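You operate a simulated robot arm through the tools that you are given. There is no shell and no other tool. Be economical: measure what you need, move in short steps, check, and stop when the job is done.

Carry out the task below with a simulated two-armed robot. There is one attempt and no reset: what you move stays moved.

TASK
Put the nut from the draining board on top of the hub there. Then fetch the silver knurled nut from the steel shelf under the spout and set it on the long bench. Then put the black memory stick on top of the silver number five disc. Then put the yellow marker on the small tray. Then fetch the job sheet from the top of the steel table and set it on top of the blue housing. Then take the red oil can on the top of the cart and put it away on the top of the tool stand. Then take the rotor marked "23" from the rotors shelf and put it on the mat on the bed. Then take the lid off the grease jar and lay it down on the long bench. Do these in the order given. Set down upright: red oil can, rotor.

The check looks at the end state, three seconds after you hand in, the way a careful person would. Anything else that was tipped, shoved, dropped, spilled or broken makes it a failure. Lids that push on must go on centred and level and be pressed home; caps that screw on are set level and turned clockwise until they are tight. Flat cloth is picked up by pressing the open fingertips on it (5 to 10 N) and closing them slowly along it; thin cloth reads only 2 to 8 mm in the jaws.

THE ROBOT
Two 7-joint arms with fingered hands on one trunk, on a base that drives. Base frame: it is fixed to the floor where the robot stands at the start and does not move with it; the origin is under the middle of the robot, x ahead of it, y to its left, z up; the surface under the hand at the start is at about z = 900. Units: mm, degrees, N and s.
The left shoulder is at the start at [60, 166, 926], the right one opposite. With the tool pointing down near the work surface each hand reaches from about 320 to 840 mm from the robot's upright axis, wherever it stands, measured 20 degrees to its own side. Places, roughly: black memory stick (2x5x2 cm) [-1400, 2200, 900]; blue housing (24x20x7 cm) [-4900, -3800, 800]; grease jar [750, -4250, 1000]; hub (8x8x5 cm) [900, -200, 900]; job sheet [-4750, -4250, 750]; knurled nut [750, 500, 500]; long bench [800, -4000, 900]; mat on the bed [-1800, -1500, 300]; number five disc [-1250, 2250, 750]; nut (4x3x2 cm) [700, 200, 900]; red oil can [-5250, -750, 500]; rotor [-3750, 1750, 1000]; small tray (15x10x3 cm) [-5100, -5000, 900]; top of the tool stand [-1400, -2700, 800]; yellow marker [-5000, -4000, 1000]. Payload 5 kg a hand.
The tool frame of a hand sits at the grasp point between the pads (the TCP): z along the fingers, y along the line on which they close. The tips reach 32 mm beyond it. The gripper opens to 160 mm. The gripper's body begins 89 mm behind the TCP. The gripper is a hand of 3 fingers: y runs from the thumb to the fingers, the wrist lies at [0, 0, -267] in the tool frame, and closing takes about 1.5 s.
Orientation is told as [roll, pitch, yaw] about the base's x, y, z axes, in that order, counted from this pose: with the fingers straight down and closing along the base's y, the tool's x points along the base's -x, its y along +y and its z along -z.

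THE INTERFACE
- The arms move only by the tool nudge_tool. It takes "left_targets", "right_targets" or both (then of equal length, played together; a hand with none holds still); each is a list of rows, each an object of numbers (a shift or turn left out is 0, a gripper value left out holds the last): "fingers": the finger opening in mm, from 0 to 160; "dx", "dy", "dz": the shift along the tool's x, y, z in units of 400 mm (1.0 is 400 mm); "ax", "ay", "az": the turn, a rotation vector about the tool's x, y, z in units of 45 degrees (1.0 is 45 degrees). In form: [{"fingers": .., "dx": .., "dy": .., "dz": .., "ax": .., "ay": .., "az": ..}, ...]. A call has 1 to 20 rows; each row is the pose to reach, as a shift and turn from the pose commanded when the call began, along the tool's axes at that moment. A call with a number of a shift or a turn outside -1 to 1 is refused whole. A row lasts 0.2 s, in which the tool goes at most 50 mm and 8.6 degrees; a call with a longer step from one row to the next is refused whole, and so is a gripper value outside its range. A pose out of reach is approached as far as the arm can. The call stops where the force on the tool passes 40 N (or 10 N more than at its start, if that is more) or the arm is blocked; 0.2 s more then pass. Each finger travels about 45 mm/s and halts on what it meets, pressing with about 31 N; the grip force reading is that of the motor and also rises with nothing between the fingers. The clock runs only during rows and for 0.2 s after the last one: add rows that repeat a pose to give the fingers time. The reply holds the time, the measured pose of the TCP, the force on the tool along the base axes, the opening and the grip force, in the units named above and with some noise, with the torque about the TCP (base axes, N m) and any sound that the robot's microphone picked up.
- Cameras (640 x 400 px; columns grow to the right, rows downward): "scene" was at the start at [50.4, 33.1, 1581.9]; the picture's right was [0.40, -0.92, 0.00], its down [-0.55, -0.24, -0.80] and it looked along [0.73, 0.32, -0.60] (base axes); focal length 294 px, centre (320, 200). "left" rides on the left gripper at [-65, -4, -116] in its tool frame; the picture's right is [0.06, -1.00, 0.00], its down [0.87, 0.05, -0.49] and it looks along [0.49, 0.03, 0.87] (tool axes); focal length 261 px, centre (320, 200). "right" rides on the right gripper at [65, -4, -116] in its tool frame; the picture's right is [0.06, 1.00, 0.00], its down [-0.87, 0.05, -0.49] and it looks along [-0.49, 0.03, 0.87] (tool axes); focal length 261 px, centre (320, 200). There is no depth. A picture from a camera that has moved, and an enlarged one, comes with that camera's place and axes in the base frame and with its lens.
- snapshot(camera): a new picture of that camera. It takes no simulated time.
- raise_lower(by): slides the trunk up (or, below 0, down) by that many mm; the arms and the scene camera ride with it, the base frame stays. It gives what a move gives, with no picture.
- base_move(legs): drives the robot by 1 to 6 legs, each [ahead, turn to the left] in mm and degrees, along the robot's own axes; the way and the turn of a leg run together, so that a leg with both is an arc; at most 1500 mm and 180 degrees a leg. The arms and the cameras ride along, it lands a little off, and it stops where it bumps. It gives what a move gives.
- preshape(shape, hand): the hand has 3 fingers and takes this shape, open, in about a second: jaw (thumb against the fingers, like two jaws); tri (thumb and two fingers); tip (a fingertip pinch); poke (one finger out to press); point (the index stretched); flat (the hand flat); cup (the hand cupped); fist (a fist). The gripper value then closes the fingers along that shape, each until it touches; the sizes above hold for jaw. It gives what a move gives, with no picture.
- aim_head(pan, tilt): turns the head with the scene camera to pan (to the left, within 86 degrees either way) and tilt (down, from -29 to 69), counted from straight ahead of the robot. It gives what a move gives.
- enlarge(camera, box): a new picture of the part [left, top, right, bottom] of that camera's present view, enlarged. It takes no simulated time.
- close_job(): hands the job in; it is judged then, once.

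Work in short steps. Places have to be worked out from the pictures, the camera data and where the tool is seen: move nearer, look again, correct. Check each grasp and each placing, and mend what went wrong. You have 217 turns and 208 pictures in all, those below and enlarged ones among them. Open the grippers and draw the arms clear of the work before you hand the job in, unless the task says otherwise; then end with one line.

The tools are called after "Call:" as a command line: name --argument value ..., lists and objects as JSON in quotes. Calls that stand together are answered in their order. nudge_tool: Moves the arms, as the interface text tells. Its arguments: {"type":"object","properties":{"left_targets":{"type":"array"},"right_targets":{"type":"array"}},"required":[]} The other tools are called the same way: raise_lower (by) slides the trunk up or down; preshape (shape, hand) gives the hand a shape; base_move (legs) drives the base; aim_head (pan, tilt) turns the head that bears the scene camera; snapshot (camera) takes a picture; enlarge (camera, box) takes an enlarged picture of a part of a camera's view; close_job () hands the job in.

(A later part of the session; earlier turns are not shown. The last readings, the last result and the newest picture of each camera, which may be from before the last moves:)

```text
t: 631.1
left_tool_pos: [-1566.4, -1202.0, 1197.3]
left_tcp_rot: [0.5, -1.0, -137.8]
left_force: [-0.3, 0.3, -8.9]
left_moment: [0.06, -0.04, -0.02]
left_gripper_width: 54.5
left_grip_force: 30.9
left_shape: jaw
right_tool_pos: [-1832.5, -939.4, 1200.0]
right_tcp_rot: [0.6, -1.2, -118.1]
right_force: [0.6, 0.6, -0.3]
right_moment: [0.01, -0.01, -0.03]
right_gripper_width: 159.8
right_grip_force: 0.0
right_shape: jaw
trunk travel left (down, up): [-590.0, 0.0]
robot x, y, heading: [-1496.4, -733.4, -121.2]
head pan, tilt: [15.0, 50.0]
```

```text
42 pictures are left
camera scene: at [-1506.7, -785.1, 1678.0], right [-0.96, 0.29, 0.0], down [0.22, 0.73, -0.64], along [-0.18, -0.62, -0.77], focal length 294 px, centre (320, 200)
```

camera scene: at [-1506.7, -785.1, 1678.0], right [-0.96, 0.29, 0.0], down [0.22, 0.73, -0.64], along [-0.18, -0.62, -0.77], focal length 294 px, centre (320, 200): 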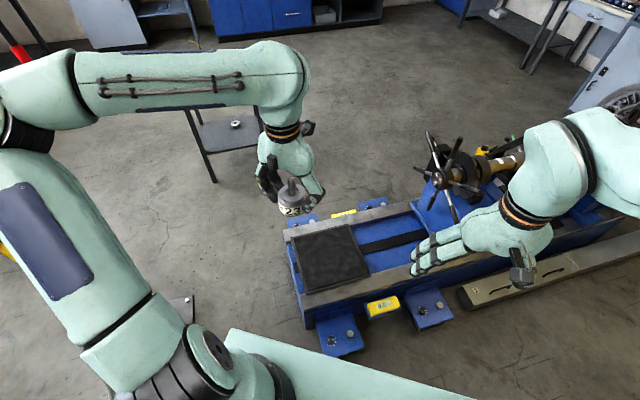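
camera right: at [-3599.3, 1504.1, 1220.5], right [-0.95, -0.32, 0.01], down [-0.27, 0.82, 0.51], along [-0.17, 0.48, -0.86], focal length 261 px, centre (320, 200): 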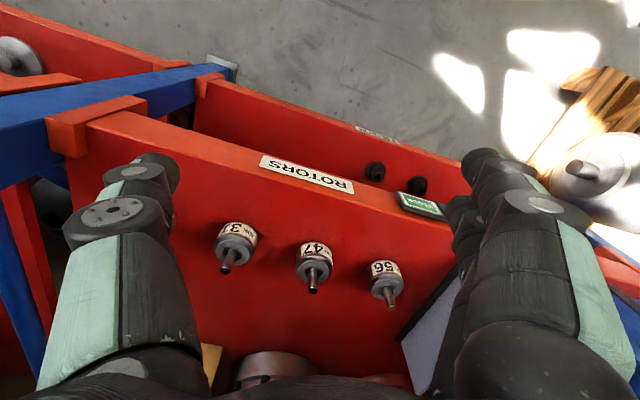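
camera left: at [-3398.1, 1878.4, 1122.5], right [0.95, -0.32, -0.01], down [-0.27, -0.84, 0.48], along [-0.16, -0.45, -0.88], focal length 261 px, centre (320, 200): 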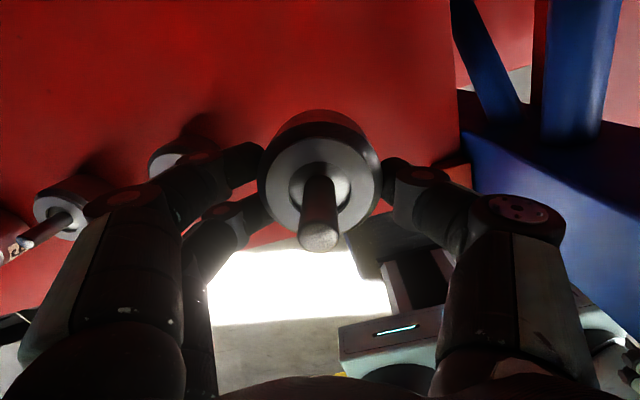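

The mat is at about [-1764,-1490]. I go 90 mm closer, lower the trunk 420 mm, and look.

Call:
base_move --legs '[[90, 0]]'

Call:
raise_lower --by -420

Call:
snapshot --camera "scene"

Call:
snapshot --camera "left"

```text
t: 632.3
left_tool_pos: [-1604.1, -1267.4, 1198.0]
left_tcp_rot: [0.7, -1.0, -137.6]
left_force: [0.7, -0.2, -9.7]
left_moment: [0.02, -0.01, -0.02]
left_gripper_width: 54.5
left_grip_force: 30.7
left_shape: jaw
right_tool_pos: [-1872.0, -1004.2, 1200.1]
right_tcp_rot: [0.5, -1.2, -117.8]
right_force: [0.3, 0.3, -0.5]
right_moment: [-0.03, 0.03, -0.03]
right_gripper_width: 159.8
right_grip_force: 0.1
right_shape: jaw
trunk travel left (down, up): [-590.0, 0.0]
robot x, y, heading: [-1543.5, -802.3, -121.4]
head pan, tilt: [15.0, 50.0]
stopped in leg 1: the robot was blocked; the commanded pose is now the measured one
```

```text
refused: -420 is not a number from -400 to 400
```

```text
41 pictures are left
camera scene: at [-1546.1, -848.7, 1678.1], right [-0.96, 0.28, 0.0], down [0.22, 0.73, -0.64], along [-0.18, -0.62, -0.77], focal length 294 px, centre (320, 200)
```

scene: 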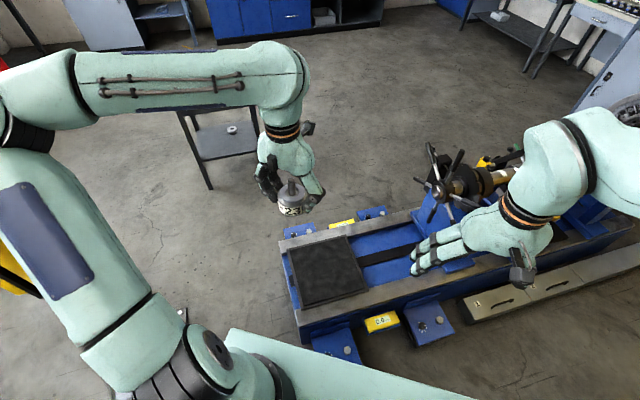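

```text
40 pictures are left
camera left: at [-1653.3, -1306.9, 1314.8], right [-0.63, 0.78, -0.01], down [0.68, 0.56, 0.48], along [0.38, 0.29, -0.88], focal length 261 px, centre (320, 200)
```

left: 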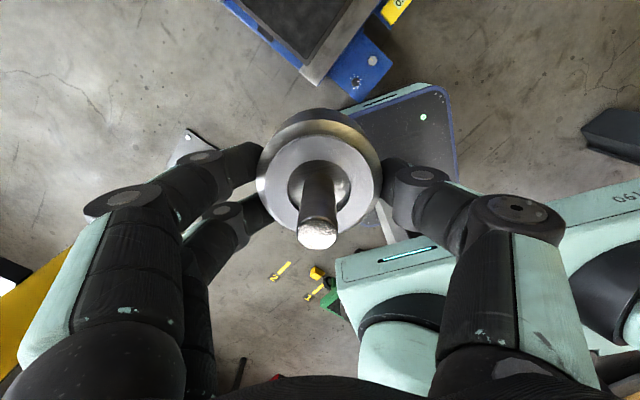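

The base touches the machine's foot pad. I back off 30 mm and lower the trunk 400 mm.

Call:
base_move --legs '[[-30, 0]]'

Call:
raise_lower --by -400

Call:
nudge_tool --left_targets '[{"dx": -0.09, "dy": -0.04}, {"dx": -0.18, "dy": -0.08}, {"dx": -0.27, "dy": -0.12}, {"dx": -0.36, "dy": -0.16}, {"dx": -0.45, "dy": -0.2}, {"dx": -0.54, "dy": -0.24}]'

Call:
snapshot --camera "scene"

```text
t: 633.1
left_tool_pos: [-1588.7, -1240.4, 1198.7]
left_tcp_rot: [0.6, -1.2, -137.5]
left_force: [1.3, 2.2, -8.3]
left_moment: [0.0, 0.01, 0.0]
left_gripper_width: 54.3
left_grip_force: 31.8
left_shape: jaw
right_tool_pos: [-1856.9, -978.6, 1200.0]
right_tcp_rot: [0.5, -1.3, -117.9]
right_force: [0.2, 0.2, 0.6]
right_moment: [-0.08, 0.03, -0.01]
right_gripper_width: 159.9
right_grip_force: 0.1
right_shape: jaw
trunk travel left (down, up): [-590.0, 0.0]
robot x, y, heading: [-1527.8, -775.8, -121.3]
head pan, tilt: [15.0, 50.0]
```

```text
t: 637.0
left_tool_pos: [-1590.6, -1243.0, 797.4]
left_tcp_rot: [0.5, -1.2, -137.5]
left_force: [0.0, 0.4, -9.1]
left_moment: [0.0, -0.06, 0.01]
left_gripper_width: 54.5
left_grip_force: 30.8
left_shape: jaw
right_tool_pos: [-1857.7, -980.5, 800.9]
right_tcp_rot: [0.5, -1.3, -117.8]
right_force: [0.1, 0.1, 0.1]
right_moment: [0.01, 0.0, 0.0]
right_gripper_width: 159.7
right_grip_force: 0.0
right_shape: jaw
trunk travel left (down, up): [-190.0, 400.0]
robot x, y, heading: [-1524.2, -776.8, -121.5]
head pan, tilt: [15.0, 50.0]
```

```text
t: 638.4
left_tool_pos: [-1812.4, -1315.1, 798.5]
left_tcp_rot: [0.5, -1.0, -137.6]
left_force: [0.3, 0.9, -9.2]
left_moment: [0.03, -0.05, 0.02]
left_gripper_width: 54.6
left_grip_force: 31.4
left_shape: jaw
right_tool_pos: [-1858.0, -979.2, 799.4]
right_tcp_rot: [0.6, -1.3, -117.7]
right_force: [0.2, 0.2, 0.0]
right_moment: [0.0, 0.01, 0.01]
right_gripper_width: 159.8
right_grip_force: 0.0
right_shape: jaw
trunk travel left (down, up): [-190.0, 400.0]
robot x, y, heading: [-1525.5, -768.2, -121.6]
head pan, tilt: [15.0, 50.0]
```

```text
39 pictures are left
camera scene: at [-1532.3, -824.9, 1278.0], right [-0.96, 0.28, 0.0], down [0.22, 0.74, -0.64], along [-0.18, -0.62, -0.77], focal length 294 px, centre (320, 200)
```

scene: 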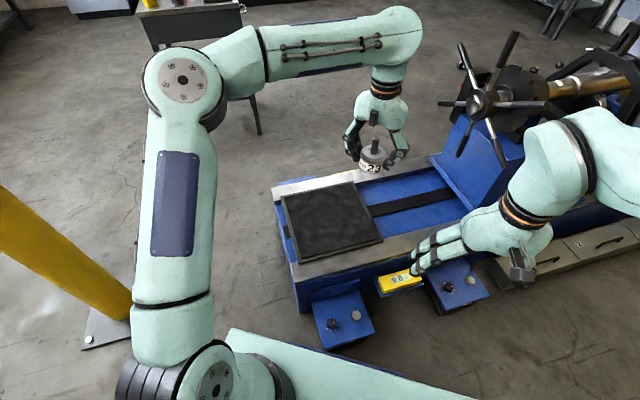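

I correct sideways to over the mat and lower to z 450.

Call:
nudge_tool --left_targets '[{"dx": -0.04, "dy": 0.1}, {"dx": -0.08, "dy": 0.2}, {"dx": -0.12, "dy": 0.3}, {"dx": -0.164, "dy": 0.409}, {"dx": -0.164, "dy": 0.409, "dz": 0.12}, {"dx": -0.164, "dy": 0.409, "dz": 0.24}, {"dx": -0.164, "dy": 0.409, "dz": 0.36}, {"dx": -0.164, "dy": 0.409, "dz": 0.48}, {"dx": -0.164, "dy": 0.409, "dz": 0.6}, {"dx": -0.164, "dy": 0.409, "dz": 0.72}, {"dx": -0.164, "dy": 0.409, "dz": 0.84}, {"dx": -0.164, "dy": 0.409, "dz": 0.84}]'

Call:
snapshot --camera "scene"

```text
t: 641.0
left_tool_pos: [-1758.4, -1487.2, 465.6]
left_tcp_rot: [0.5, -1.1, -137.7]
left_force: [0.1, 0.8, -8.4]
left_moment: [0.05, -0.05, 0.04]
left_gripper_width: 54.5
left_grip_force: 31.4
left_shape: jaw
right_tool_pos: [-1857.5, -980.3, 799.6]
right_tcp_rot: [0.5, -1.1, -117.8]
right_force: [-0.1, 0.3, 0.2]
right_moment: [0.04, 0.01, -0.05]
right_gripper_width: 160.0
right_grip_force: 0.1
right_shape: jaw
trunk travel left (down, up): [-190.0, 400.0]
robot x, y, heading: [-1530.3, -774.9, -121.6]
head pan, tilt: [15.0, 50.0]
```

```text
38 pictures are left
camera scene: at [-1532.2, -825.6, 1278.0], right [-0.96, 0.28, 0.0], down [0.22, 0.74, -0.64], along [-0.18, -0.62, -0.77], focal length 294 px, centre (320, 200)
```

scene: 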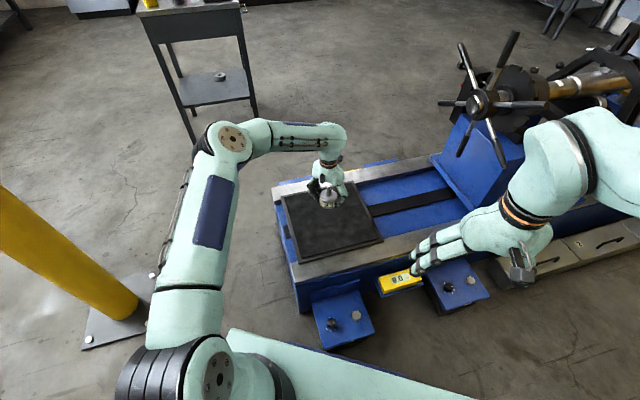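

Right over the mat. Lower by feel.

Call:
nudge_tool --left_targets '[{"dz": 0.1}, {"dz": 0.18}, {"dz": 0.23}, {"dz": 0.25}, {"dz": 0.26}, {"dz": 0.27}, {"dz": 0.28}, {"dz": 0.29}, {"dz": 0.3}, {"dz": 0.31}, {"dz": 0.32}, {"dz": 0.33}, {"dz": 0.34}, {"dz": 0.35}, {"dz": 0.36}]'

```text
t: 642.9
left_tool_pos: [-1755.5, -1490.7, 357.1]
left_tcp_rot: [0.6, -1.3, -137.6]
left_force: [8.1, 11.4, 24.5]
left_moment: [0.2, -0.11, -0.05]
left_gripper_width: 56.4
left_grip_force: 30.8
left_shape: jaw
right_tool_pos: [-1857.1, -980.5, 800.2]
right_tcp_rot: [0.6, -1.3, -117.7]
right_force: [-0.5, -0.2, -1.0]
right_moment: [0.01, 0.0, 0.03]
right_gripper_width: 159.8
right_grip_force: 0.0
right_shape: jaw
trunk travel left (down, up): [-190.0, 400.0]
robot x, y, heading: [-1529.1, -771.5, -121.1]
head pan, tilt: [15.0, 50.0]
stopped in row 9 (left hand): the force on the tool passed its limit at 44 N (the readings are from after the stop); the commanded pose is now the measured one
```

Contact on the mat at z≈357. I ease up 2 mm and open slowly, then rise.

Call:
nudge_tool --left_targets '[{"dz": -0.005, "fingers": 57}, {"dz": -0.005, "fingers": 60}, {"dz": -0.005, "fingers": 66}, {"dz": -0.005, "fingers": 74}, {"dz": -0.005, "fingers": 84}, {"dz": -0.005, "fingers": 94}, {"dz": -0.005, "fingers": 100}, {"dz": -0.005, "fingers": 100}]'

Call:
nudge_tool --left_targets '[{"dz": -0.03}, {"dz": -0.1}, {"dz": -0.2}, {"dz": -0.32}, {"dz": -0.44}, {"dz": -0.56}]'

Call:
enlarge --camera "scene" --box '[260, 140, 420, 260]'

```text
t: 644.7
left_tool_pos: [-1754.2, -1490.9, 356.2]
left_tcp_rot: [0.6, -1.3, -137.5]
left_force: [-0.2, 0.1, -0.4]
left_moment: [-0.01, -0.01, 0.01]
left_gripper_width: 99.6
left_grip_force: 0.1
left_shape: jaw
right_tool_pos: [-1857.0, -980.9, 800.0]
right_tcp_rot: [0.6, -1.3, -117.7]
right_force: [0.3, 0.1, 0.5]
right_moment: [0.01, 0.01, 0.04]
right_gripper_width: 159.7
right_grip_force: 0.0
right_shape: jaw
trunk travel left (down, up): [-190.0, 400.0]
robot x, y, heading: [-1530.1, -778.2, -121.5]
head pan, tilt: [15.0, 50.0]
```

```text
t: 646.1
left_tool_pos: [-1753.6, -1489.5, 577.7]
left_tcp_rot: [0.6, -1.3, -137.6]
left_force: [-0.6, -0.1, 0.9]
left_moment: [-0.01, -0.01, -0.02]
left_gripper_width: 99.2
left_grip_force: 0.0
left_shape: jaw
right_tool_pos: [-1856.8, -980.2, 800.1]
right_tcp_rot: [0.6, -1.2, -117.7]
right_force: [0.0, 0.4, 0.2]
right_moment: [0.0, 0.01, 0.01]
right_gripper_width: 159.9
right_grip_force: 0.1
right_shape: jaw
trunk travel left (down, up): [-190.0, 400.0]
robot x, y, heading: [-1524.0, -770.1, -121.4]
head pan, tilt: [15.0, 50.0]
```

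```text
3.33 times, centred on (340, 200) of scene
camera zoom: at [-1531.8, -824.4, 1277.9], right [-0.96, 0.28, 0.0], down [0.22, 0.74, -0.64], along [-0.18, -0.62, -0.77], focal length 978 px, centre (253, 200)
```

zoom: 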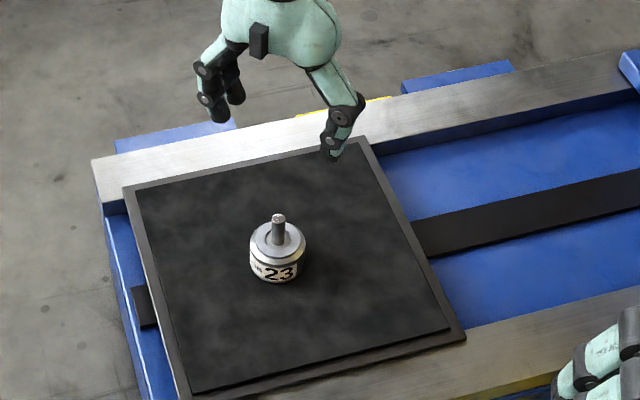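

Rotor 23 stands upright on the mat. Last is the grease jar's lid: I lift the hand, raise the trunk 150 mm (still under the hook), turn east, tuck the right arm forward, and drive out.

Call:
nudge_tool --left_targets '[{"dz": -0.12}, {"dz": -0.24}, {"dz": -0.36}, {"dz": -0.48, "dx": 0.05}, {"dz": -0.55, "dx": 0.14}, {"dz": -0.58, "dx": 0.24}, {"dz": -0.6, "dx": 0.35}]'

Call:
raise_lower --by 150

Call:
base_move --legs '[[-60, 0], [0, 107]]'

Call:
nudge_tool --right_targets '[{"dx": -0.1}, {"dx": -0.2}, {"dx": -0.3}, {"dx": -0.4}, {"dx": -0.5}, {"dx": -0.6}, {"dx": -0.7}]'

```text
refused: row 4 steps farther than a row can; nothing moved
```

```text
t: 647.8
left_tool_pos: [-1753.6, -1489.5, 728.6]
left_tcp_rot: [0.6, -1.3, -137.5]
left_force: [0.4, -0.8, 0.3]
left_moment: [0.01, 0.0, 0.03]
left_gripper_width: 99.8
left_grip_force: 0.1
left_shape: jaw
right_tool_pos: [-1857.2, -981.0, 950.6]
right_tcp_rot: [0.5, -1.3, -117.7]
right_force: [0.1, 0.0, 0.6]
right_moment: [-0.02, 0.02, 0.0]
right_gripper_width: 159.7
right_grip_force: 0.0
right_shape: jaw
trunk travel left (down, up): [-340.0, 250.0]
robot x, y, heading: [-1528.7, -770.7, -121.3]
head pan, tilt: [15.0, 50.0]
```

```text
t: 653.4
left_tool_pos: [-745.0, -737.0, 729.0]
left_tcp_rot: [0.7, -1.2, -31.0]
left_force: [0.0, 0.7, -0.4]
left_moment: [0.03, 0.02, 0.01]
left_gripper_width: 100.0
left_grip_force: 0.0
left_shape: jaw
right_tool_pos: [-1203.4, -980.7, 950.4]
right_tcp_rot: [0.5, -1.2, -11.2]
right_force: [1.1, -0.4, 0.2]
right_moment: [-0.01, 0.0, 0.01]
right_gripper_width: 160.0
right_grip_force: 0.1
right_shape: jaw
trunk travel left (down, up): [-340.0, 250.0]
robot x, y, heading: [-1493.2, -722.3, -15.0]
head pan, tilt: [15.0, 50.0]
```

```text
t: 655.0
left_tool_pos: [-745.6, -737.0, 728.5]
left_tcp_rot: [0.6, -1.4, -31.1]
left_force: [-0.2, 0.4, -0.2]
left_moment: [0.0, -0.01, -0.02]
left_gripper_width: 99.7
left_grip_force: 0.1
left_shape: jaw
right_tool_pos: [-930.8, -1035.1, 957.8]
right_tcp_rot: [0.6, -1.2, -11.2]
right_force: [-0.1, 0.7, -0.1]
right_moment: [0.03, -0.01, 0.01]
right_gripper_width: 159.8
right_grip_force: 0.0
right_shape: jaw
trunk travel left (down, up): [-340.0, 250.0]
robot x, y, heading: [-1497.8, -722.0, -14.9]
head pan, tilt: [15.0, 50.0]
```

The left-hand lift had been refused, but the sweep stayed clear. I now bring the left hand back and up, then drive out between trolley and column.

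Call:
nudge_tool --left_targets '[{"dx": 0.1}, {"dx": 0.2}, {"dx": 0.3}, {"dx": 0.38, "dz": -0.06}, {"dx": 0.42, "dz": -0.16}, {"dx": 0.42, "dz": -0.28}, {"dx": 0.42, "dz": -0.4}, {"dx": 0.42, "dz": -0.5}]'

Call:
base_move --legs '[[1330, 0], [0, -75], [1400, 0], [1290, 0]]'

Call:
raise_lower --by 200

```text
t: 656.8
left_tool_pos: [-892.8, -650.7, 924.6]
left_tcp_rot: [0.6, -1.3, -31.1]
left_force: [-0.5, 0.1, -0.2]
left_moment: [-0.01, -0.03, 0.06]
left_gripper_width: 99.8
left_grip_force: 0.0
left_shape: jaw
right_tool_pos: [-931.3, -1035.1, 958.0]
right_tcp_rot: [0.5, -1.2, -11.2]
right_force: [-0.2, -0.3, 1.0]
right_moment: [-0.01, 0.0, 0.01]
right_gripper_width: 159.9
right_grip_force: 0.0
right_shape: jaw
trunk travel left (down, up): [-340.0, 250.0]
robot x, y, heading: [-1492.8, -722.8, -15.0]
head pan, tilt: [15.0, 50.0]
```

```text
t: 679.7
left_tool_pos: [116.7, -4337.9, 922.9]
left_tcp_rot: [0.6, -1.2, -104.9]
left_force: [-0.3, 0.7, 0.1]
left_moment: [-0.02, 0.0, 0.02]
left_gripper_width: 99.8
left_grip_force: 0.1
left_shape: jaw
right_tool_pos: [-262.9, -4408.0, 959.0]
right_tcp_rot: [0.5, -1.3, -85.2]
right_force: [-0.2, -1.2, 0.7]
right_moment: [-0.01, 0.02, 0.01]
right_gripper_width: 160.0
right_grip_force: 0.0
right_shape: jaw
trunk travel left (down, up): [-340.0, 250.0]
robot x, y, heading: [-120.3, -3783.5, -88.9]
head pan, tilt: [15.0, 50.0]
```

```text
t: 681.9
left_tool_pos: [115.8, -4338.2, 1123.4]
left_tcp_rot: [0.6, -1.3, -104.9]
left_force: [-0.3, -0.1, 0.4]
left_moment: [0.02, -0.03, -0.04]
left_gripper_width: 99.6
left_grip_force: 0.2
left_shape: jaw
right_tool_pos: [-263.2, -4408.0, 1157.3]
right_tcp_rot: [0.5, -1.3, -85.1]
right_force: [-0.1, 0.4, 0.4]
right_moment: [0.03, -0.04, 0.04]
right_gripper_width: 159.8
right_grip_force: 0.0
right_shape: jaw
trunk travel left (down, up): [-540.0, 50.0]
robot x, y, heading: [-117.9, -3777.9, -88.5]
head pan, tilt: [15.0, 50.0]
```

Next I tuck the left hand back (the press is on that side), then go to the bench in front of the grease jar.

Call:
nudge_tool --left_targets '[{"dx": 0.1, "dz": -0.03}, {"dx": 0.2, "dz": -0.06}, {"dx": 0.3, "dz": -0.1}, {"dx": 0.4, "dz": -0.1}, {"dx": 0.5, "dz": -0.1}]'

Call:
base_move --legs '[[245, 0], [0, 88], [190, 0]]'

Call:
aim_head --pan -10 --tilt 42

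Call:
snapshot --camera "scene"

Call:
snapshot --camera "right"

```text
t: 683.1
left_tool_pos: [166.6, -4183.1, 1141.9]
left_tcp_rot: [0.4, -1.3, -104.8]
left_force: [0.1, -0.1, -0.2]
left_moment: [0.04, 0.12, -0.01]
left_gripper_width: 99.9
left_grip_force: 0.0
left_shape: jaw
left hand out of reach, approached as far as the arm can: row 3, 4, 5
right_tool_pos: [-258.8, -4408.0, 1158.0]
right_tcp_rot: [0.4, -1.0, -85.1]
right_force: [1.2, 0.1, -0.7]
right_moment: [0.05, 0.1, 0.0]
right_gripper_width: 159.6
right_grip_force: 0.2
right_shape: jaw
trunk travel left (down, up): [-540.0, 50.0]
robot x, y, heading: [-122.4, -3779.5, -88.7]
head pan, tilt: [15.0, 50.0]
```

```text
t: 690.0
left_tool_pos: [479.2, -3733.8, 1143.8]
left_tcp_rot: [0.6, -1.4, -14.5]
left_force: [0.0, 0.1, 0.6]
left_moment: [0.01, 0.02, 0.0]
left_gripper_width: 100.2
left_grip_force: 0.1
left_shape: jaw
right_tool_pos: [708.9, -4158.6, 1157.9]
right_tcp_rot: [0.6, -1.1, 5.3]
right_force: [-0.6, -1.3, -0.2]
right_moment: [0.0, -0.02, -0.02]
right_gripper_width: 160.0
right_grip_force: 0.0
right_shape: jaw
trunk travel left (down, up): [-540.0, 50.0]
robot x, y, heading: [75.2, -4018.3, 1.6]
head pan, tilt: [15.0, 50.0]
```

```text
t: 690.9
left_tool_pos: [478.6, -3732.6, 1144.3]
left_tcp_rot: [0.7, -1.3, -14.5]
left_force: [-0.3, 0.4, 0.5]
left_moment: [0.01, -0.02, -0.04]
left_gripper_width: 100.0
left_grip_force: 0.0
left_shape: jaw
right_tool_pos: [706.4, -4159.0, 1158.2]
right_tcp_rot: [0.4, -1.3, 5.2]
right_force: [0.1, 0.4, 0.0]
right_moment: [0.03, -0.03, -0.01]
right_gripper_width: 159.8
right_grip_force: 0.0
right_shape: jaw
trunk travel left (down, up): [-540.0, 50.0]
robot x, y, heading: [79.4, -4020.5, 1.4]
head pan, tilt: [-10.0, 42.0]
```

```text
36 pictures are left
camera scene: at [131.5, -4034.3, 1639.2], right [-0.14, -0.99, 0.0], down [-0.66, 0.1, -0.74], along [0.73, -0.11, -0.67], focal length 294 px, centre (320, 200)
```

scene: 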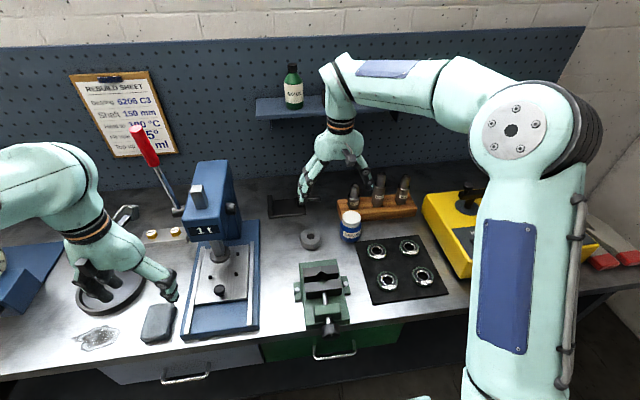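

```text
35 pictures are left
camera right: at [639.7, -4169.7, 1271.7], right [-0.15, 0.99, 0.01], down [0.85, 0.13, 0.51], along [0.5, 0.09, -0.86], focal length 261 px, centre (320, 200)
```

right: 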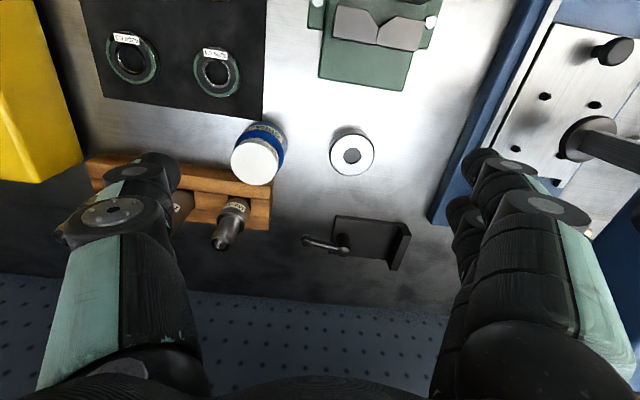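

The lid is about [772,-4226], top z≈970, 60 mm wide. I'll look closely at the jar to see how the lid fits.

Call:
enlarge --camera "scene" --box '[320, 190, 390, 250]'

Call:
enlarge --camera "right" --box '[210, 100, 310, 200]'

```text
6.67 times, centred on (355, 220) of scene
camera zoom: at [131.5, -4034.3, 1639.2], right [-0.14, -0.99, 0.0], down [-0.66, 0.1, -0.74], along [0.73, -0.11, -0.67], focal length 1957 px, centre (87, 67)
```

zoom: 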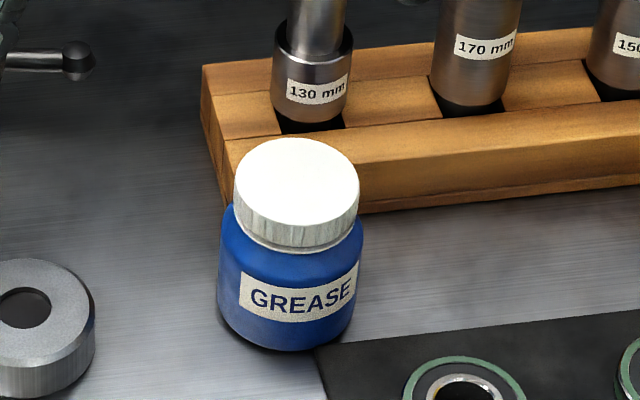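

```text
4.00 times, centred on (260, 150) of right
camera zoom: at [639.7, -4169.7, 1271.7], right [-0.15, 0.99, 0.01], down [0.85, 0.13, 0.51], along [0.5, 0.09, -0.86], focal length 1043 px, centre (560, 400)
```

zoom: 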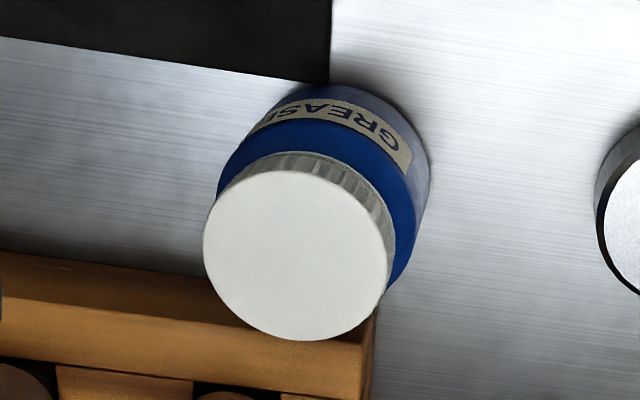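

It's a knurled screw cap, so I'll unscrew it anticlockwise. I turn the right hand back by about 60° first for stroke room while moving above the lid.

Call:
nudge_tool --right_targets '[{"fingers": 100, "dx": -0.04, "dy": -0.045, "az": 0.18}, {"fingers": 100, "dx": -0.08, "dy": -0.09, "az": 0.36}, {"fingers": 100, "dx": -0.12, "dy": -0.135, "az": 0.54}, {"fingers": 100, "dx": -0.149, "dy": -0.182, "dz": 0.06, "az": 0.72}, {"fingers": 100, "dx": -0.149, "dy": -0.182, "dz": 0.15, "az": 0.9}, {"fingers": 100, "dx": -0.149, "dy": -0.182, "dz": 0.22, "az": 0.9}]'

Call:
nudge_tool --right_targets '[{"az": 0.18}, {"az": 0.36}, {"az": 0.5}, {"az": 0.5}]'

Call:
snapshot --camera "right"

```text
t: 692.3
left_tool_pos: [479.5, -3733.6, 1144.5]
left_tcp_rot: [0.7, -1.2, -14.5]
left_force: [-0.3, 0.6, 0.0]
left_moment: [0.01, -0.04, -0.03]
left_gripper_width: 99.9
left_grip_force: 0.0
left_shape: jaw
right_tool_pos: [776.3, -4224.8, 1072.2]
right_tcp_rot: [1.2, -0.5, -35.3]
right_force: [1.0, -0.8, 0.5]
right_moment: [0.02, 0.01, -0.01]
right_gripper_width: 100.6
right_grip_force: 0.0
right_shape: jaw
trunk travel left (down, up): [-540.0, 50.0]
robot x, y, heading: [74.6, -4019.5, 1.6]
head pan, tilt: [-10.0, 42.0]
```

```text
t: 693.3
left_tool_pos: [478.7, -3732.4, 1145.3]
left_tcp_rot: [0.7, -1.3, -14.5]
left_force: [0.6, -0.1, 0.7]
left_moment: [0.05, 0.0, 0.02]
left_gripper_width: 99.9
left_grip_force: 0.1
left_shape: jaw
right_tool_pos: [776.1, -4223.2, 1068.8]
right_tcp_rot: [1.3, 0.1, -57.8]
right_force: [-0.5, -0.7, 0.0]
right_moment: [-0.02, -0.03, -0.01]
right_gripper_width: 100.0
right_grip_force: 0.0
right_shape: jaw
trunk travel left (down, up): [-540.0, 50.0]
robot x, y, heading: [73.9, -4023.4, 1.7]
head pan, tilt: [-10.0, 42.0]
```

```text
32 pictures are left
camera right: at [734.1, -4172.1, 1185.2], right [0.81, 0.58, 0.02], down [0.5, -0.71, 0.49], along [0.3, -0.39, -0.87], focal length 261 px, centre (320, 200)
```

right: 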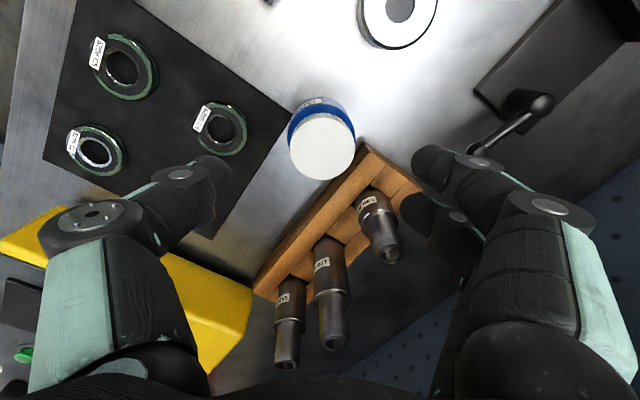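

Centred over the cap. I lower so the tips sit around the cap's rim (TCP about 983).

Call:
nudge_tool --right_targets '[{"dx": -0.012, "dy": 0.0045, "dz": 0.08}, {"dx": -0.012, "dy": 0.0045, "dz": 0.15}, {"dx": -0.012, "dy": 0.0045, "dz": 0.2}, {"dx": -0.012, "dy": 0.0045, "dz": 0.213}, {"dx": -0.012, "dy": 0.0045, "dz": 0.213}]'

Call:
snapshot --camera "right"

Call:
enlarge --camera "scene" --box '[290, 140, 410, 250]'

```text
t: 694.5
left_tool_pos: [478.6, -3733.5, 1143.5]
left_tcp_rot: [0.8, -1.3, -14.5]
left_force: [-0.3, 0.5, 0.4]
left_moment: [-0.02, -0.01, 0.01]
left_gripper_width: 99.9
left_grip_force: 0.0
left_shape: jaw
right_tool_pos: [781.7, -4228.2, 985.5]
right_tcp_rot: [1.3, 0.0, -57.8]
right_force: [-0.3, 0.7, 1.1]
right_moment: [0.0, 0.01, 0.0]
right_gripper_width: 100.3
right_grip_force: 0.0
right_shape: jaw
trunk travel left (down, up): [-540.0, 50.0]
robot x, y, heading: [78.3, -4020.1, 1.6]
head pan, tilt: [-10.0, 42.0]
```

```text
31 pictures are left
camera right: at [740.2, -4176.0, 1100.7], right [0.81, 0.58, 0.02], down [0.5, -0.71, 0.49], along [0.3, -0.39, -0.87], focal length 261 px, centre (320, 200)
```

right: 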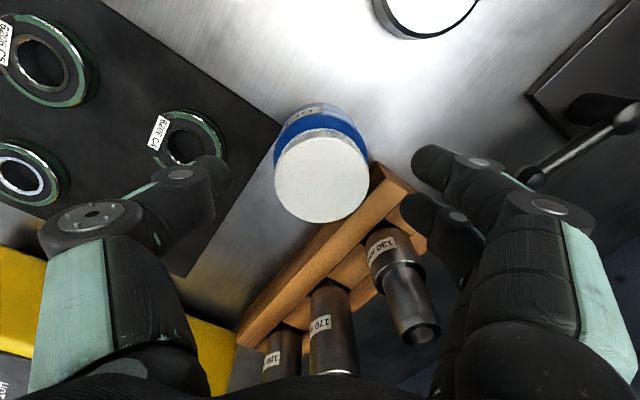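

```text
3.64 times, centred on (350, 195) of scene
camera zoom: at [131.5, -4034.5, 1639.2], right [-0.15, -0.99, 0.0], down [-0.66, 0.1, -0.74], along [0.74, -0.11, -0.67], focal length 1067 px, centre (211, 218)
```

zoom: 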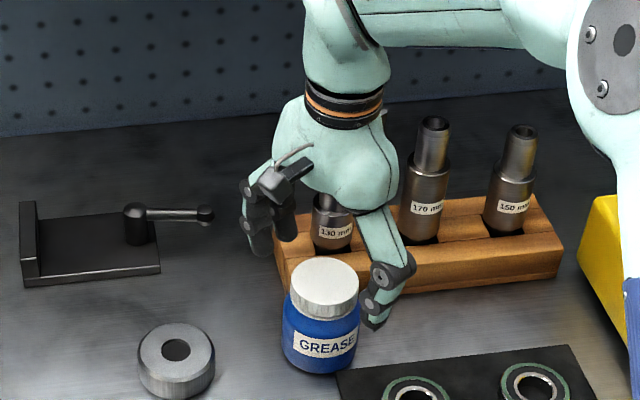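

By apparent size the lid's top is nearer z≈948, so the tips are still just above it. I lower another 18 mm and check.

Call:
nudge_tool --right_targets '[{"dz": 0.02}, {"dz": 0.04}, {"dz": 0.045}, {"dz": 0.045}]'

Call:
enlarge --camera "scene" --box '[310, 180, 400, 250]'

```text
t: 695.5
left_tool_pos: [479.4, -3733.7, 1143.9]
left_tcp_rot: [0.8, -1.2, -14.6]
left_force: [-0.6, -0.8, 0.6]
left_moment: [0.0, 0.0, -0.01]
left_gripper_width: 100.2
left_grip_force: 0.0
left_shape: jaw
right_tool_pos: [779.4, -4227.5, 968.1]
right_tcp_rot: [1.3, -0.1, -57.8]
right_force: [0.3, -0.1, 1.1]
right_moment: [0.02, -0.01, 0.01]
right_gripper_width: 100.4
right_grip_force: 0.0
right_shape: jaw
trunk travel left (down, up): [-540.0, 50.0]
robot x, y, heading: [76.3, -4021.0, 1.7]
head pan, tilt: [-10.0, 42.0]
```

```text
5.71 times, centred on (355, 215) of scene
camera zoom: at [131.4, -4034.4, 1639.2], right [-0.15, -0.99, 0.0], down [-0.66, 0.1, -0.74], along [0.74, -0.11, -0.67], focal length 1677 px, centre (120, 114)
```

zoom: 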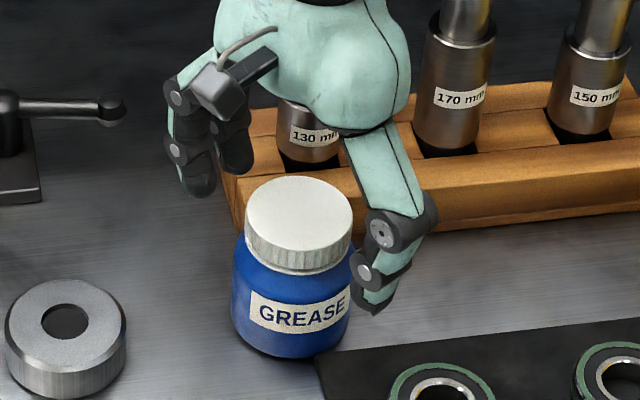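

The cap's top is about z 959 and the tips reach just below its rim. I raise 4 mm and close on it.

Call:
nudge_tool --right_targets '[{"dz": -0.01, "fingers": 95}, {"dz": -0.01, "fingers": 84}, {"dz": -0.01, "fingers": 74}, {"dz": -0.01, "fingers": 64}, {"dz": -0.01, "fingers": 54}, {"dz": -0.01, "fingers": 45}, {"dz": -0.01, "fingers": 35}, {"dz": -0.01, "fingers": 35}, {"dz": -0.01, "fingers": 35}]'

Call:
snapshot --camera "right"

```text
t: 697.5
left_tool_pos: [477.9, -3733.3, 1144.4]
left_tcp_rot: [0.7, -1.2, -14.5]
left_force: [-0.2, -0.3, 0.0]
left_moment: [0.02, 0.02, 0.0]
left_gripper_width: 99.6
left_grip_force: 0.0
left_shape: jaw
right_tool_pos: [780.3, -4227.5, 972.7]
right_tcp_rot: [1.4, 0.1, -57.8]
right_force: [-1.3, 0.2, 1.3]
right_moment: [-0.01, 0.01, 0.01]
right_gripper_width: 47.3
right_grip_force: 31.2
right_shape: jaw
trunk travel left (down, up): [-540.0, 50.0]
robot x, y, heading: [75.1, -4022.9, 1.5]
head pan, tilt: [-10.0, 42.0]
```

```text
28 pictures are left
camera right: at [739.3, -4174.6, 1087.3], right [0.81, 0.58, 0.02], down [0.5, -0.71, 0.49], along [0.3, -0.39, -0.87], focal length 261 px, centre (320, 200)
```

right: 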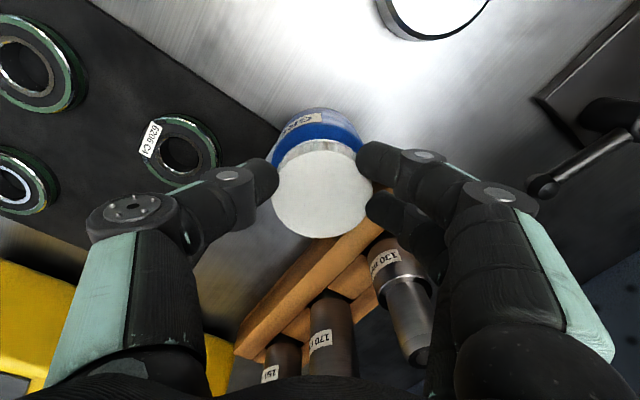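

The cap is gripped. I turn it anticlockwise about 43° and check torque.

Call:
nudge_tool --right_targets '[{"az": -0.12}, {"az": -0.24}, {"az": -0.36}, {"az": -0.48}, {"az": -0.6}, {"az": -0.72}, {"az": -0.84}, {"az": -0.95}]'

Call:
enlarge --camera "scene" --box '[310, 180, 400, 250]'

```text
t: 699.3
left_tool_pos: [477.5, -3733.2, 1144.4]
left_tcp_rot: [0.7, -1.3, -14.5]
left_force: [-0.8, 0.2, 0.8]
left_moment: [0.01, -0.03, 0.01]
left_gripper_width: 99.6
left_grip_force: 0.0
left_shape: jaw
right_tool_pos: [781.1, -4227.3, 972.7]
right_tcp_rot: [0.9, -0.9, -14.9]
right_force: [-0.4, 0.4, 2.1]
right_moment: [-0.05, -0.01, -0.07]
right_gripper_width: 46.9
right_grip_force: 31.2
right_shape: jaw
trunk travel left (down, up): [-540.0, 50.0]
robot x, y, heading: [76.9, -4023.4, 1.4]
head pan, tilt: [-10.0, 42.0]
```

```text
5.71 times, centred on (355, 215) of scene
camera zoom: at [131.2, -4034.4, 1639.3], right [-0.15, -0.99, 0.0], down [-0.66, 0.1, -0.74], along [0.74, -0.11, -0.67], focal length 1677 px, centre (120, 114)
```

zoom: 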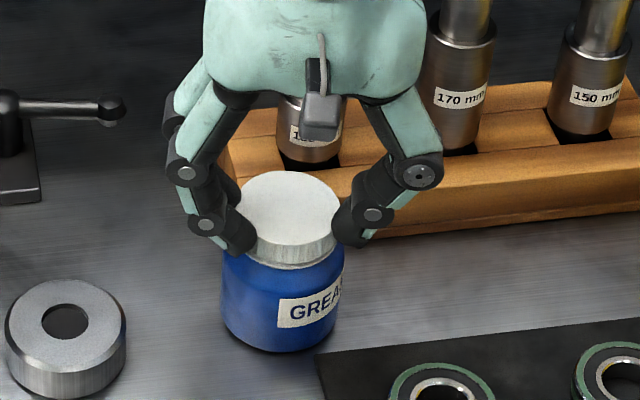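

The jar turned along with the cap. I press down to add friction under the jar and turn again.

Call:
nudge_tool --right_targets '[{"dz": 0.003}, {"dz": 0.006}, {"dz": 0.009}, {"dz": 0.009}]'

Call:
nudge_tool --right_targets '[{"az": -0.12}, {"az": -0.24}, {"az": -0.36}, {"az": -0.48}, {"az": -0.6}, {"az": -0.72}, {"az": -0.84}, {"az": -0.95}]'

Call:
enlarge --camera "scene" --box '[310, 180, 400, 250]'

```text
t: 700.3
left_tool_pos: [477.3, -3733.7, 1144.5]
left_tcp_rot: [0.7, -1.4, -14.5]
left_force: [-0.1, -0.2, 0.8]
left_moment: [0.02, 0.0, 0.0]
left_gripper_width: 99.8
left_grip_force: 0.0
left_shape: jaw
right_tool_pos: [780.5, -4226.9, 971.0]
right_tcp_rot: [1.0, -1.1, -15.0]
right_force: [0.1, -2.5, 17.7]
right_moment: [-0.2, 0.0, 0.0]
right_gripper_width: 47.5
right_grip_force: 31.0
right_shape: jaw
trunk travel left (down, up): [-540.0, 50.0]
robot x, y, heading: [78.0, -4020.7, 1.4]
head pan, tilt: [-10.0, 42.0]
```

```text
t: 702.1
left_tool_pos: [476.8, -3732.7, 1145.5]
left_tcp_rot: [0.7, -1.5, -14.4]
left_force: [1.0, 0.1, 0.0]
left_moment: [0.02, -0.02, 0.01]
left_gripper_width: 99.7
left_grip_force: 0.2
left_shape: jaw
right_tool_pos: [780.1, -4224.9, 970.2]
right_tcp_rot: [0.0, -1.4, 27.8]
right_force: [0.2, 1.1, 19.4]
right_moment: [0.15, -0.03, -0.19]
right_gripper_width: 47.8
right_grip_force: 31.5
right_shape: jaw
trunk travel left (down, up): [-540.0, 50.0]
robot x, y, heading: [76.8, -4021.4, 1.8]
head pan, tilt: [-10.0, 42.0]
```

```text
5.71 times, centred on (355, 215) of scene
camera zoom: at [129.7, -4033.8, 1639.3], right [-0.15, -0.99, 0.0], down [-0.66, 0.1, -0.74], along [0.74, -0.11, -0.67], focal length 1677 px, centre (120, 114)
```

zoom: 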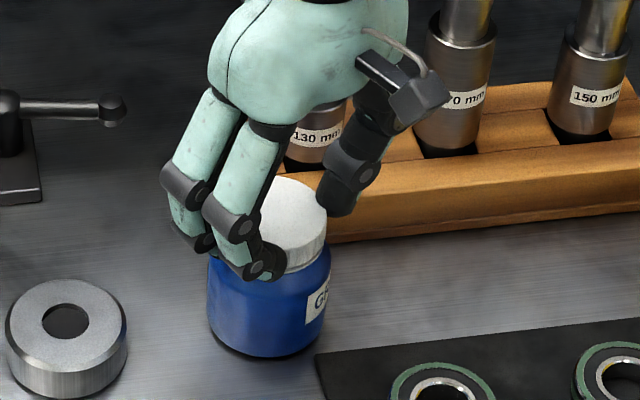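

The jar turns as one with the cap. Before trying harder, I test whether the cap simply pulls off, by lifting 12 mm.

Call:
nudge_tool --right_targets '[{"dz": -0.01}, {"dz": -0.02}, {"dz": -0.03}, {"dz": -0.039}, {"dz": -0.039}]'

Call:
enlarge --camera "scene" --box '[310, 180, 400, 250]'

```text
t: 703.3
left_tool_pos: [478.6, -3734.6, 1144.6]
left_tcp_rot: [0.7, -1.3, -14.5]
left_force: [0.5, -0.8, -0.8]
left_moment: [-0.02, -0.01, -0.01]
left_gripper_width: 99.8
left_grip_force: 0.1
left_shape: jaw
right_tool_pos: [781.8, -4226.9, 983.2]
right_tcp_rot: [0.1, -1.3, 27.8]
right_force: [-0.6, -0.1, -2.2]
right_moment: [0.0, 0.01, -0.01]
right_gripper_width: 47.1
right_grip_force: 31.3
right_shape: jaw
trunk travel left (down, up): [-540.0, 50.0]
robot x, y, heading: [76.5, -4021.6, 1.5]
head pan, tilt: [-10.0, 42.0]
```

```text
5.71 times, centred on (355, 215) of scene
camera zoom: at [131.7, -4034.5, 1639.2], right [-0.15, -0.99, 0.0], down [-0.66, 0.1, -0.74], along [0.73, -0.11, -0.67], focal length 1677 px, centre (120, 114)
```

zoom: 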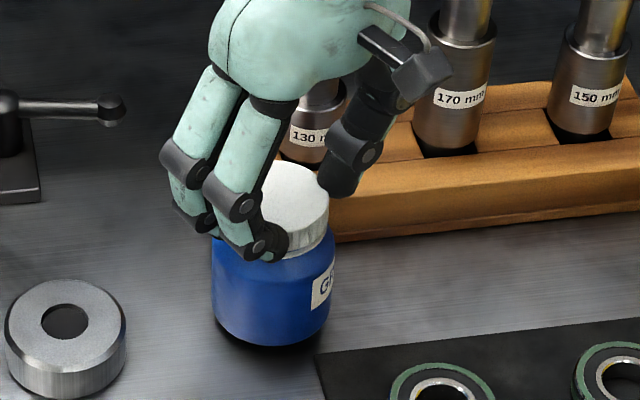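

It's screwed on and the jar lifts with it, so I need my left hand to hold the jar. I set the jar back down, release, rise, and shift the robot about 280 mm to the right.

Call:
nudge_tool --right_targets '[{"dz": 0.015}, {"dz": 0.025}, {"dz": 0.03}, {"dz": 0.033}, {"dz": 0.033, "fingers": 52}, {"dz": 0.033, "fingers": 60}, {"dz": 0.033, "fingers": 70}, {"dz": 0.033, "fingers": 82}, {"dz": 0.033, "fingers": 96}, {"dz": 0.033, "fingers": 100}]'

Call:
nudge_tool --right_targets '[{"dz": -0.1}, {"dz": -0.2}, {"dz": -0.3}, {"dz": -0.4, "az": 0.1}, {"dz": -0.45, "az": 0.25}, {"dz": -0.45, "az": 0.4, "dx": 0.1}, {"dz": -0.45, "az": 0.55, "dx": 0.2}, {"dz": -0.45, "az": 0.6, "dx": 0.3}]'

Call:
base_move --legs '[[-260, 0], [0, -90], [280, 0], [0, 90]]'

Call:
snapshot --camera "scene"

```text
t: 705.5
left_tool_pos: [478.4, -3734.5, 1144.0]
left_tcp_rot: [0.7, -1.3, -14.5]
left_force: [-0.4, 0.3, -0.1]
left_moment: [0.03, 0.0, 0.0]
left_gripper_width: 99.8
left_grip_force: 0.0
left_shape: jaw
right_tool_pos: [781.5, -4226.6, 970.7]
right_tcp_rot: [0.1, -1.2, 27.7]
right_force: [-0.2, -0.4, 0.2]
right_moment: [-0.03, -0.01, 0.05]
right_gripper_width: 99.4
right_grip_force: 0.2
right_shape: jaw
trunk travel left (down, up): [-540.0, 50.0]
robot x, y, heading: [78.4, -4019.7, 1.6]
head pan, tilt: [-10.0, 42.0]
```

```text
t: 707.3
left_tool_pos: [478.1, -3734.1, 1145.7]
left_tcp_rot: [0.9, -1.4, -14.5]
left_force: [0.3, -0.1, 0.2]
left_moment: [-0.01, -0.05, 0.02]
left_gripper_width: 99.6
left_grip_force: 0.1
left_shape: jaw
right_tool_pos: [669.4, -4285.7, 1147.3]
right_tcp_rot: [0.7, -1.2, 0.7]
right_force: [0.1, -0.4, 0.3]
right_moment: [-0.03, 0.0, 0.02]
right_gripper_width: 99.6
right_grip_force: 0.0
right_shape: jaw
trunk travel left (down, up): [-540.0, 50.0]
robot x, y, heading: [78.7, -4023.8, 1.6]
head pan, tilt: [-10.0, 42.0]
```

```text
t: 718.5
left_tool_pos: [224.5, -4011.8, 1143.6]
left_tcp_rot: [0.8, -1.3, -13.0]
left_force: [0.4, 0.1, -0.5]
left_moment: [-0.01, 0.02, 0.04]
left_gripper_width: 100.1
left_grip_force: 0.1
left_shape: jaw
right_tool_pos: [431.1, -4557.0, 1148.2]
right_tcp_rot: [0.6, -1.0, 2.1]
right_force: [0.5, 0.6, 0.6]
right_moment: [-0.02, -0.03, 0.01]
right_gripper_width: 99.4
right_grip_force: 0.2
right_shape: jaw
trunk travel left (down, up): [-540.0, 50.0]
robot x, y, heading: [-168.4, -4308.5, 3.0]
head pan, tilt: [-10.0, 42.0]
```

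```text
24 pictures are left
camera scene: at [-114.2, -4320.6, 1639.2], right [-0.12, -0.99, 0.0], down [-0.66, 0.08, -0.74], along [0.74, -0.09, -0.67], focal length 294 px, centre (320, 200)
```

scene: 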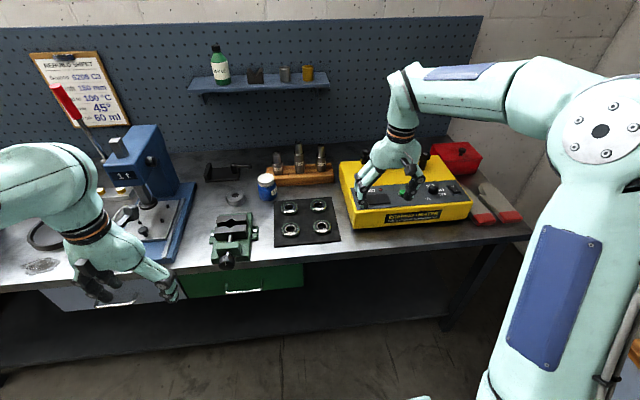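

I drive back up to the bench with the jar now slightly left of my axis.

Call:
base_move --legs '[[225, 0]]'

Call:
nudge_tool --left_targets '[{"fingers": 100, "dx": -0.02, "ay": -0.17, "az": -0.07}, {"fingers": 100, "dx": -0.04, "ay": -0.34, "az": -0.14}, {"fingers": 100, "dx": -0.06, "dy": -0.05, "ay": -0.5, "az": -0.2}, {"fingers": 100, "dx": -0.08, "dy": -0.12, "ay": -0.66, "az": -0.2}, {"fingers": 100, "dx": -0.08, "dy": -0.2, "ay": -0.82, "az": -0.2}, {"fingers": 100, "dx": -0.08, "dy": -0.28, "ay": -0.98, "az": -0.2}, {"fingers": 100, "dx": -0.08, "dy": -0.36, "ay": -0.98, "az": -0.2}]'

Call:
nudge_tool --left_targets '[{"ay": -0.12}, {"ay": -0.24}, {"ay": -0.34}, {"ay": -0.34}]'

Call:
snapshot --camera "left"

```text
t: 720.2
left_tool_pos: [450.9, -4000.7, 1143.1]
left_tcp_rot: [0.8, -1.3, -13.4]
left_force: [0.1, 0.5, -0.4]
left_moment: [0.05, 0.04, 0.0]
left_gripper_width: 100.0
left_grip_force: 0.1
left_shape: jaw
right_tool_pos: [652.8, -4549.6, 1146.1]
right_tcp_rot: [0.6, -1.0, 1.8]
right_force: [0.9, 0.7, 0.3]
right_moment: [-0.01, 0.03, -0.01]
right_gripper_width: 99.2
right_grip_force: 0.1
right_shape: jaw
trunk travel left (down, up): [-540.0, 50.0]
robot x, y, heading: [52.6, -4292.2, 2.7]
head pan, tilt: [-10.0, 42.0]
```

```text
t: 721.8
left_tool_pos: [480.1, -4162.6, 1182.2]
left_tcp_rot: [-3.8, -45.2, -2.6]
left_force: [-1.4, 0.2, -0.1]
left_moment: [0.03, 0.04, 0.05]
left_gripper_width: 100.0
left_grip_force: 0.2
left_shape: jaw
left hand out of reach, approached as far as the arm can: row 5, 6, 7
right_tool_pos: [651.1, -4552.2, 1147.7]
right_tcp_rot: [0.7, -1.0, 1.7]
right_force: [1.2, 0.2, -0.1]
right_moment: [0.02, -0.04, -0.01]
right_gripper_width: 99.4
right_grip_force: 0.2
right_shape: jaw
trunk travel left (down, up): [-540.0, 50.0]
robot x, y, heading: [53.2, -4295.5, 2.8]
head pan, tilt: [-10.0, 42.0]
```

```text
t: 722.8
left_tool_pos: [524.0, -4180.2, 1230.4]
left_tcp_rot: [-5.8, -60.6, -0.3]
left_force: [-0.7, -0.1, -0.3]
left_moment: [0.0, -0.02, -0.02]
left_gripper_width: 99.8
left_grip_force: 0.1
left_shape: jaw
left hand out of reach, approached as far as the arm can: row 1, 2, 3, 4
right_tool_pos: [651.9, -4548.8, 1148.0]
right_tcp_rot: [0.6, -1.1, 2.0]
right_force: [0.1, 0.6, -1.0]
right_moment: [0.02, 0.01, 0.02]
right_gripper_width: 99.6
right_grip_force: 0.1
right_shape: jaw
trunk travel left (down, up): [-540.0, 50.0]
robot x, y, heading: [55.9, -4296.5, 2.6]
head pan, tilt: [-10.0, 42.0]
```

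```text
23 pictures are left
camera left: at [456.7, -4174.0, 1344.0], right [-0.12, -0.99, -0.01], down [-0.85, 0.11, -0.52], along [0.51, -0.06, -0.86], focal length 261 px, centre (320, 200)
```

left: 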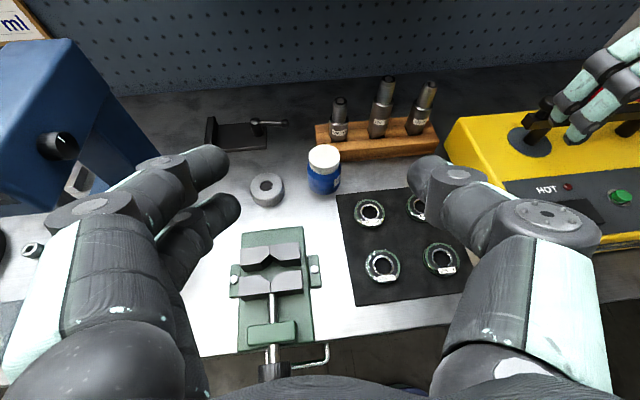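

The left hand is tilted 60° and pointing at the jar, about [780,-4222]. I move to a hover 120 mm short of it.

Call:
nudge_tool --left_targets '[{"fingers": 96, "dx": 0.055, "dy": -0.007, "dz": 0.09}, {"fingers": 96, "dx": 0.11, "dy": -0.014, "dz": 0.18}, {"fingers": 96, "dx": 0.17, "dy": -0.021, "dz": 0.27}, {"fingers": 96, "dx": 0.23, "dy": -0.028, "dz": 0.37}, {"fingers": 96, "dx": 0.29, "dy": -0.035, "dz": 0.47}, {"fingers": 96, "dx": 0.35, "dy": -0.042, "dz": 0.56}, {"fingers": 96, "dx": 0.401, "dy": -0.047, "dz": 0.65}, {"fingers": 96, "dx": 0.401, "dy": -0.047, "dz": 0.65}]'

Call:
snapshot --camera "left"

```text
t: 724.6
left_tool_pos: [664.9, -4225.2, 968.8]
left_tcp_rot: [-5.7, -60.6, -0.3]
left_force: [0.5, 0.5, 0.1]
left_moment: [-0.02, 0.02, 0.0]
left_gripper_width: 96.0
left_grip_force: 0.1
left_shape: jaw
left hand out of reach, approached as far as the arm can: row 1, 2, 3
right_tool_pos: [651.3, -4548.4, 1148.3]
right_tcp_rot: [0.6, -1.2, 1.8]
right_force: [0.9, -0.4, 0.5]
right_moment: [0.0, -0.04, 0.01]
right_gripper_width: 99.5
right_grip_force: 0.1
right_shape: jaw
trunk travel left (down, up): [-540.0, 50.0]
robot x, y, heading: [54.7, -4298.9, 2.6]
head pan, tilt: [-10.0, 42.0]
```

```text
22 pictures are left
camera left: at [598.5, -4218.7, 1081.2], right [-0.12, -0.99, -0.01], down [-0.85, 0.11, -0.52], along [0.52, -0.06, -0.85], focal length 261 px, centre (320, 200)
```

left: 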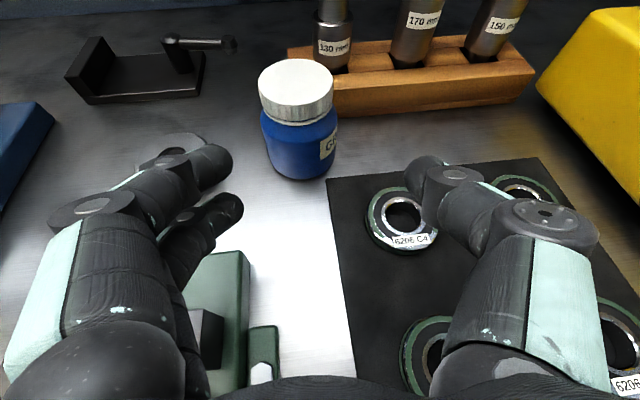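

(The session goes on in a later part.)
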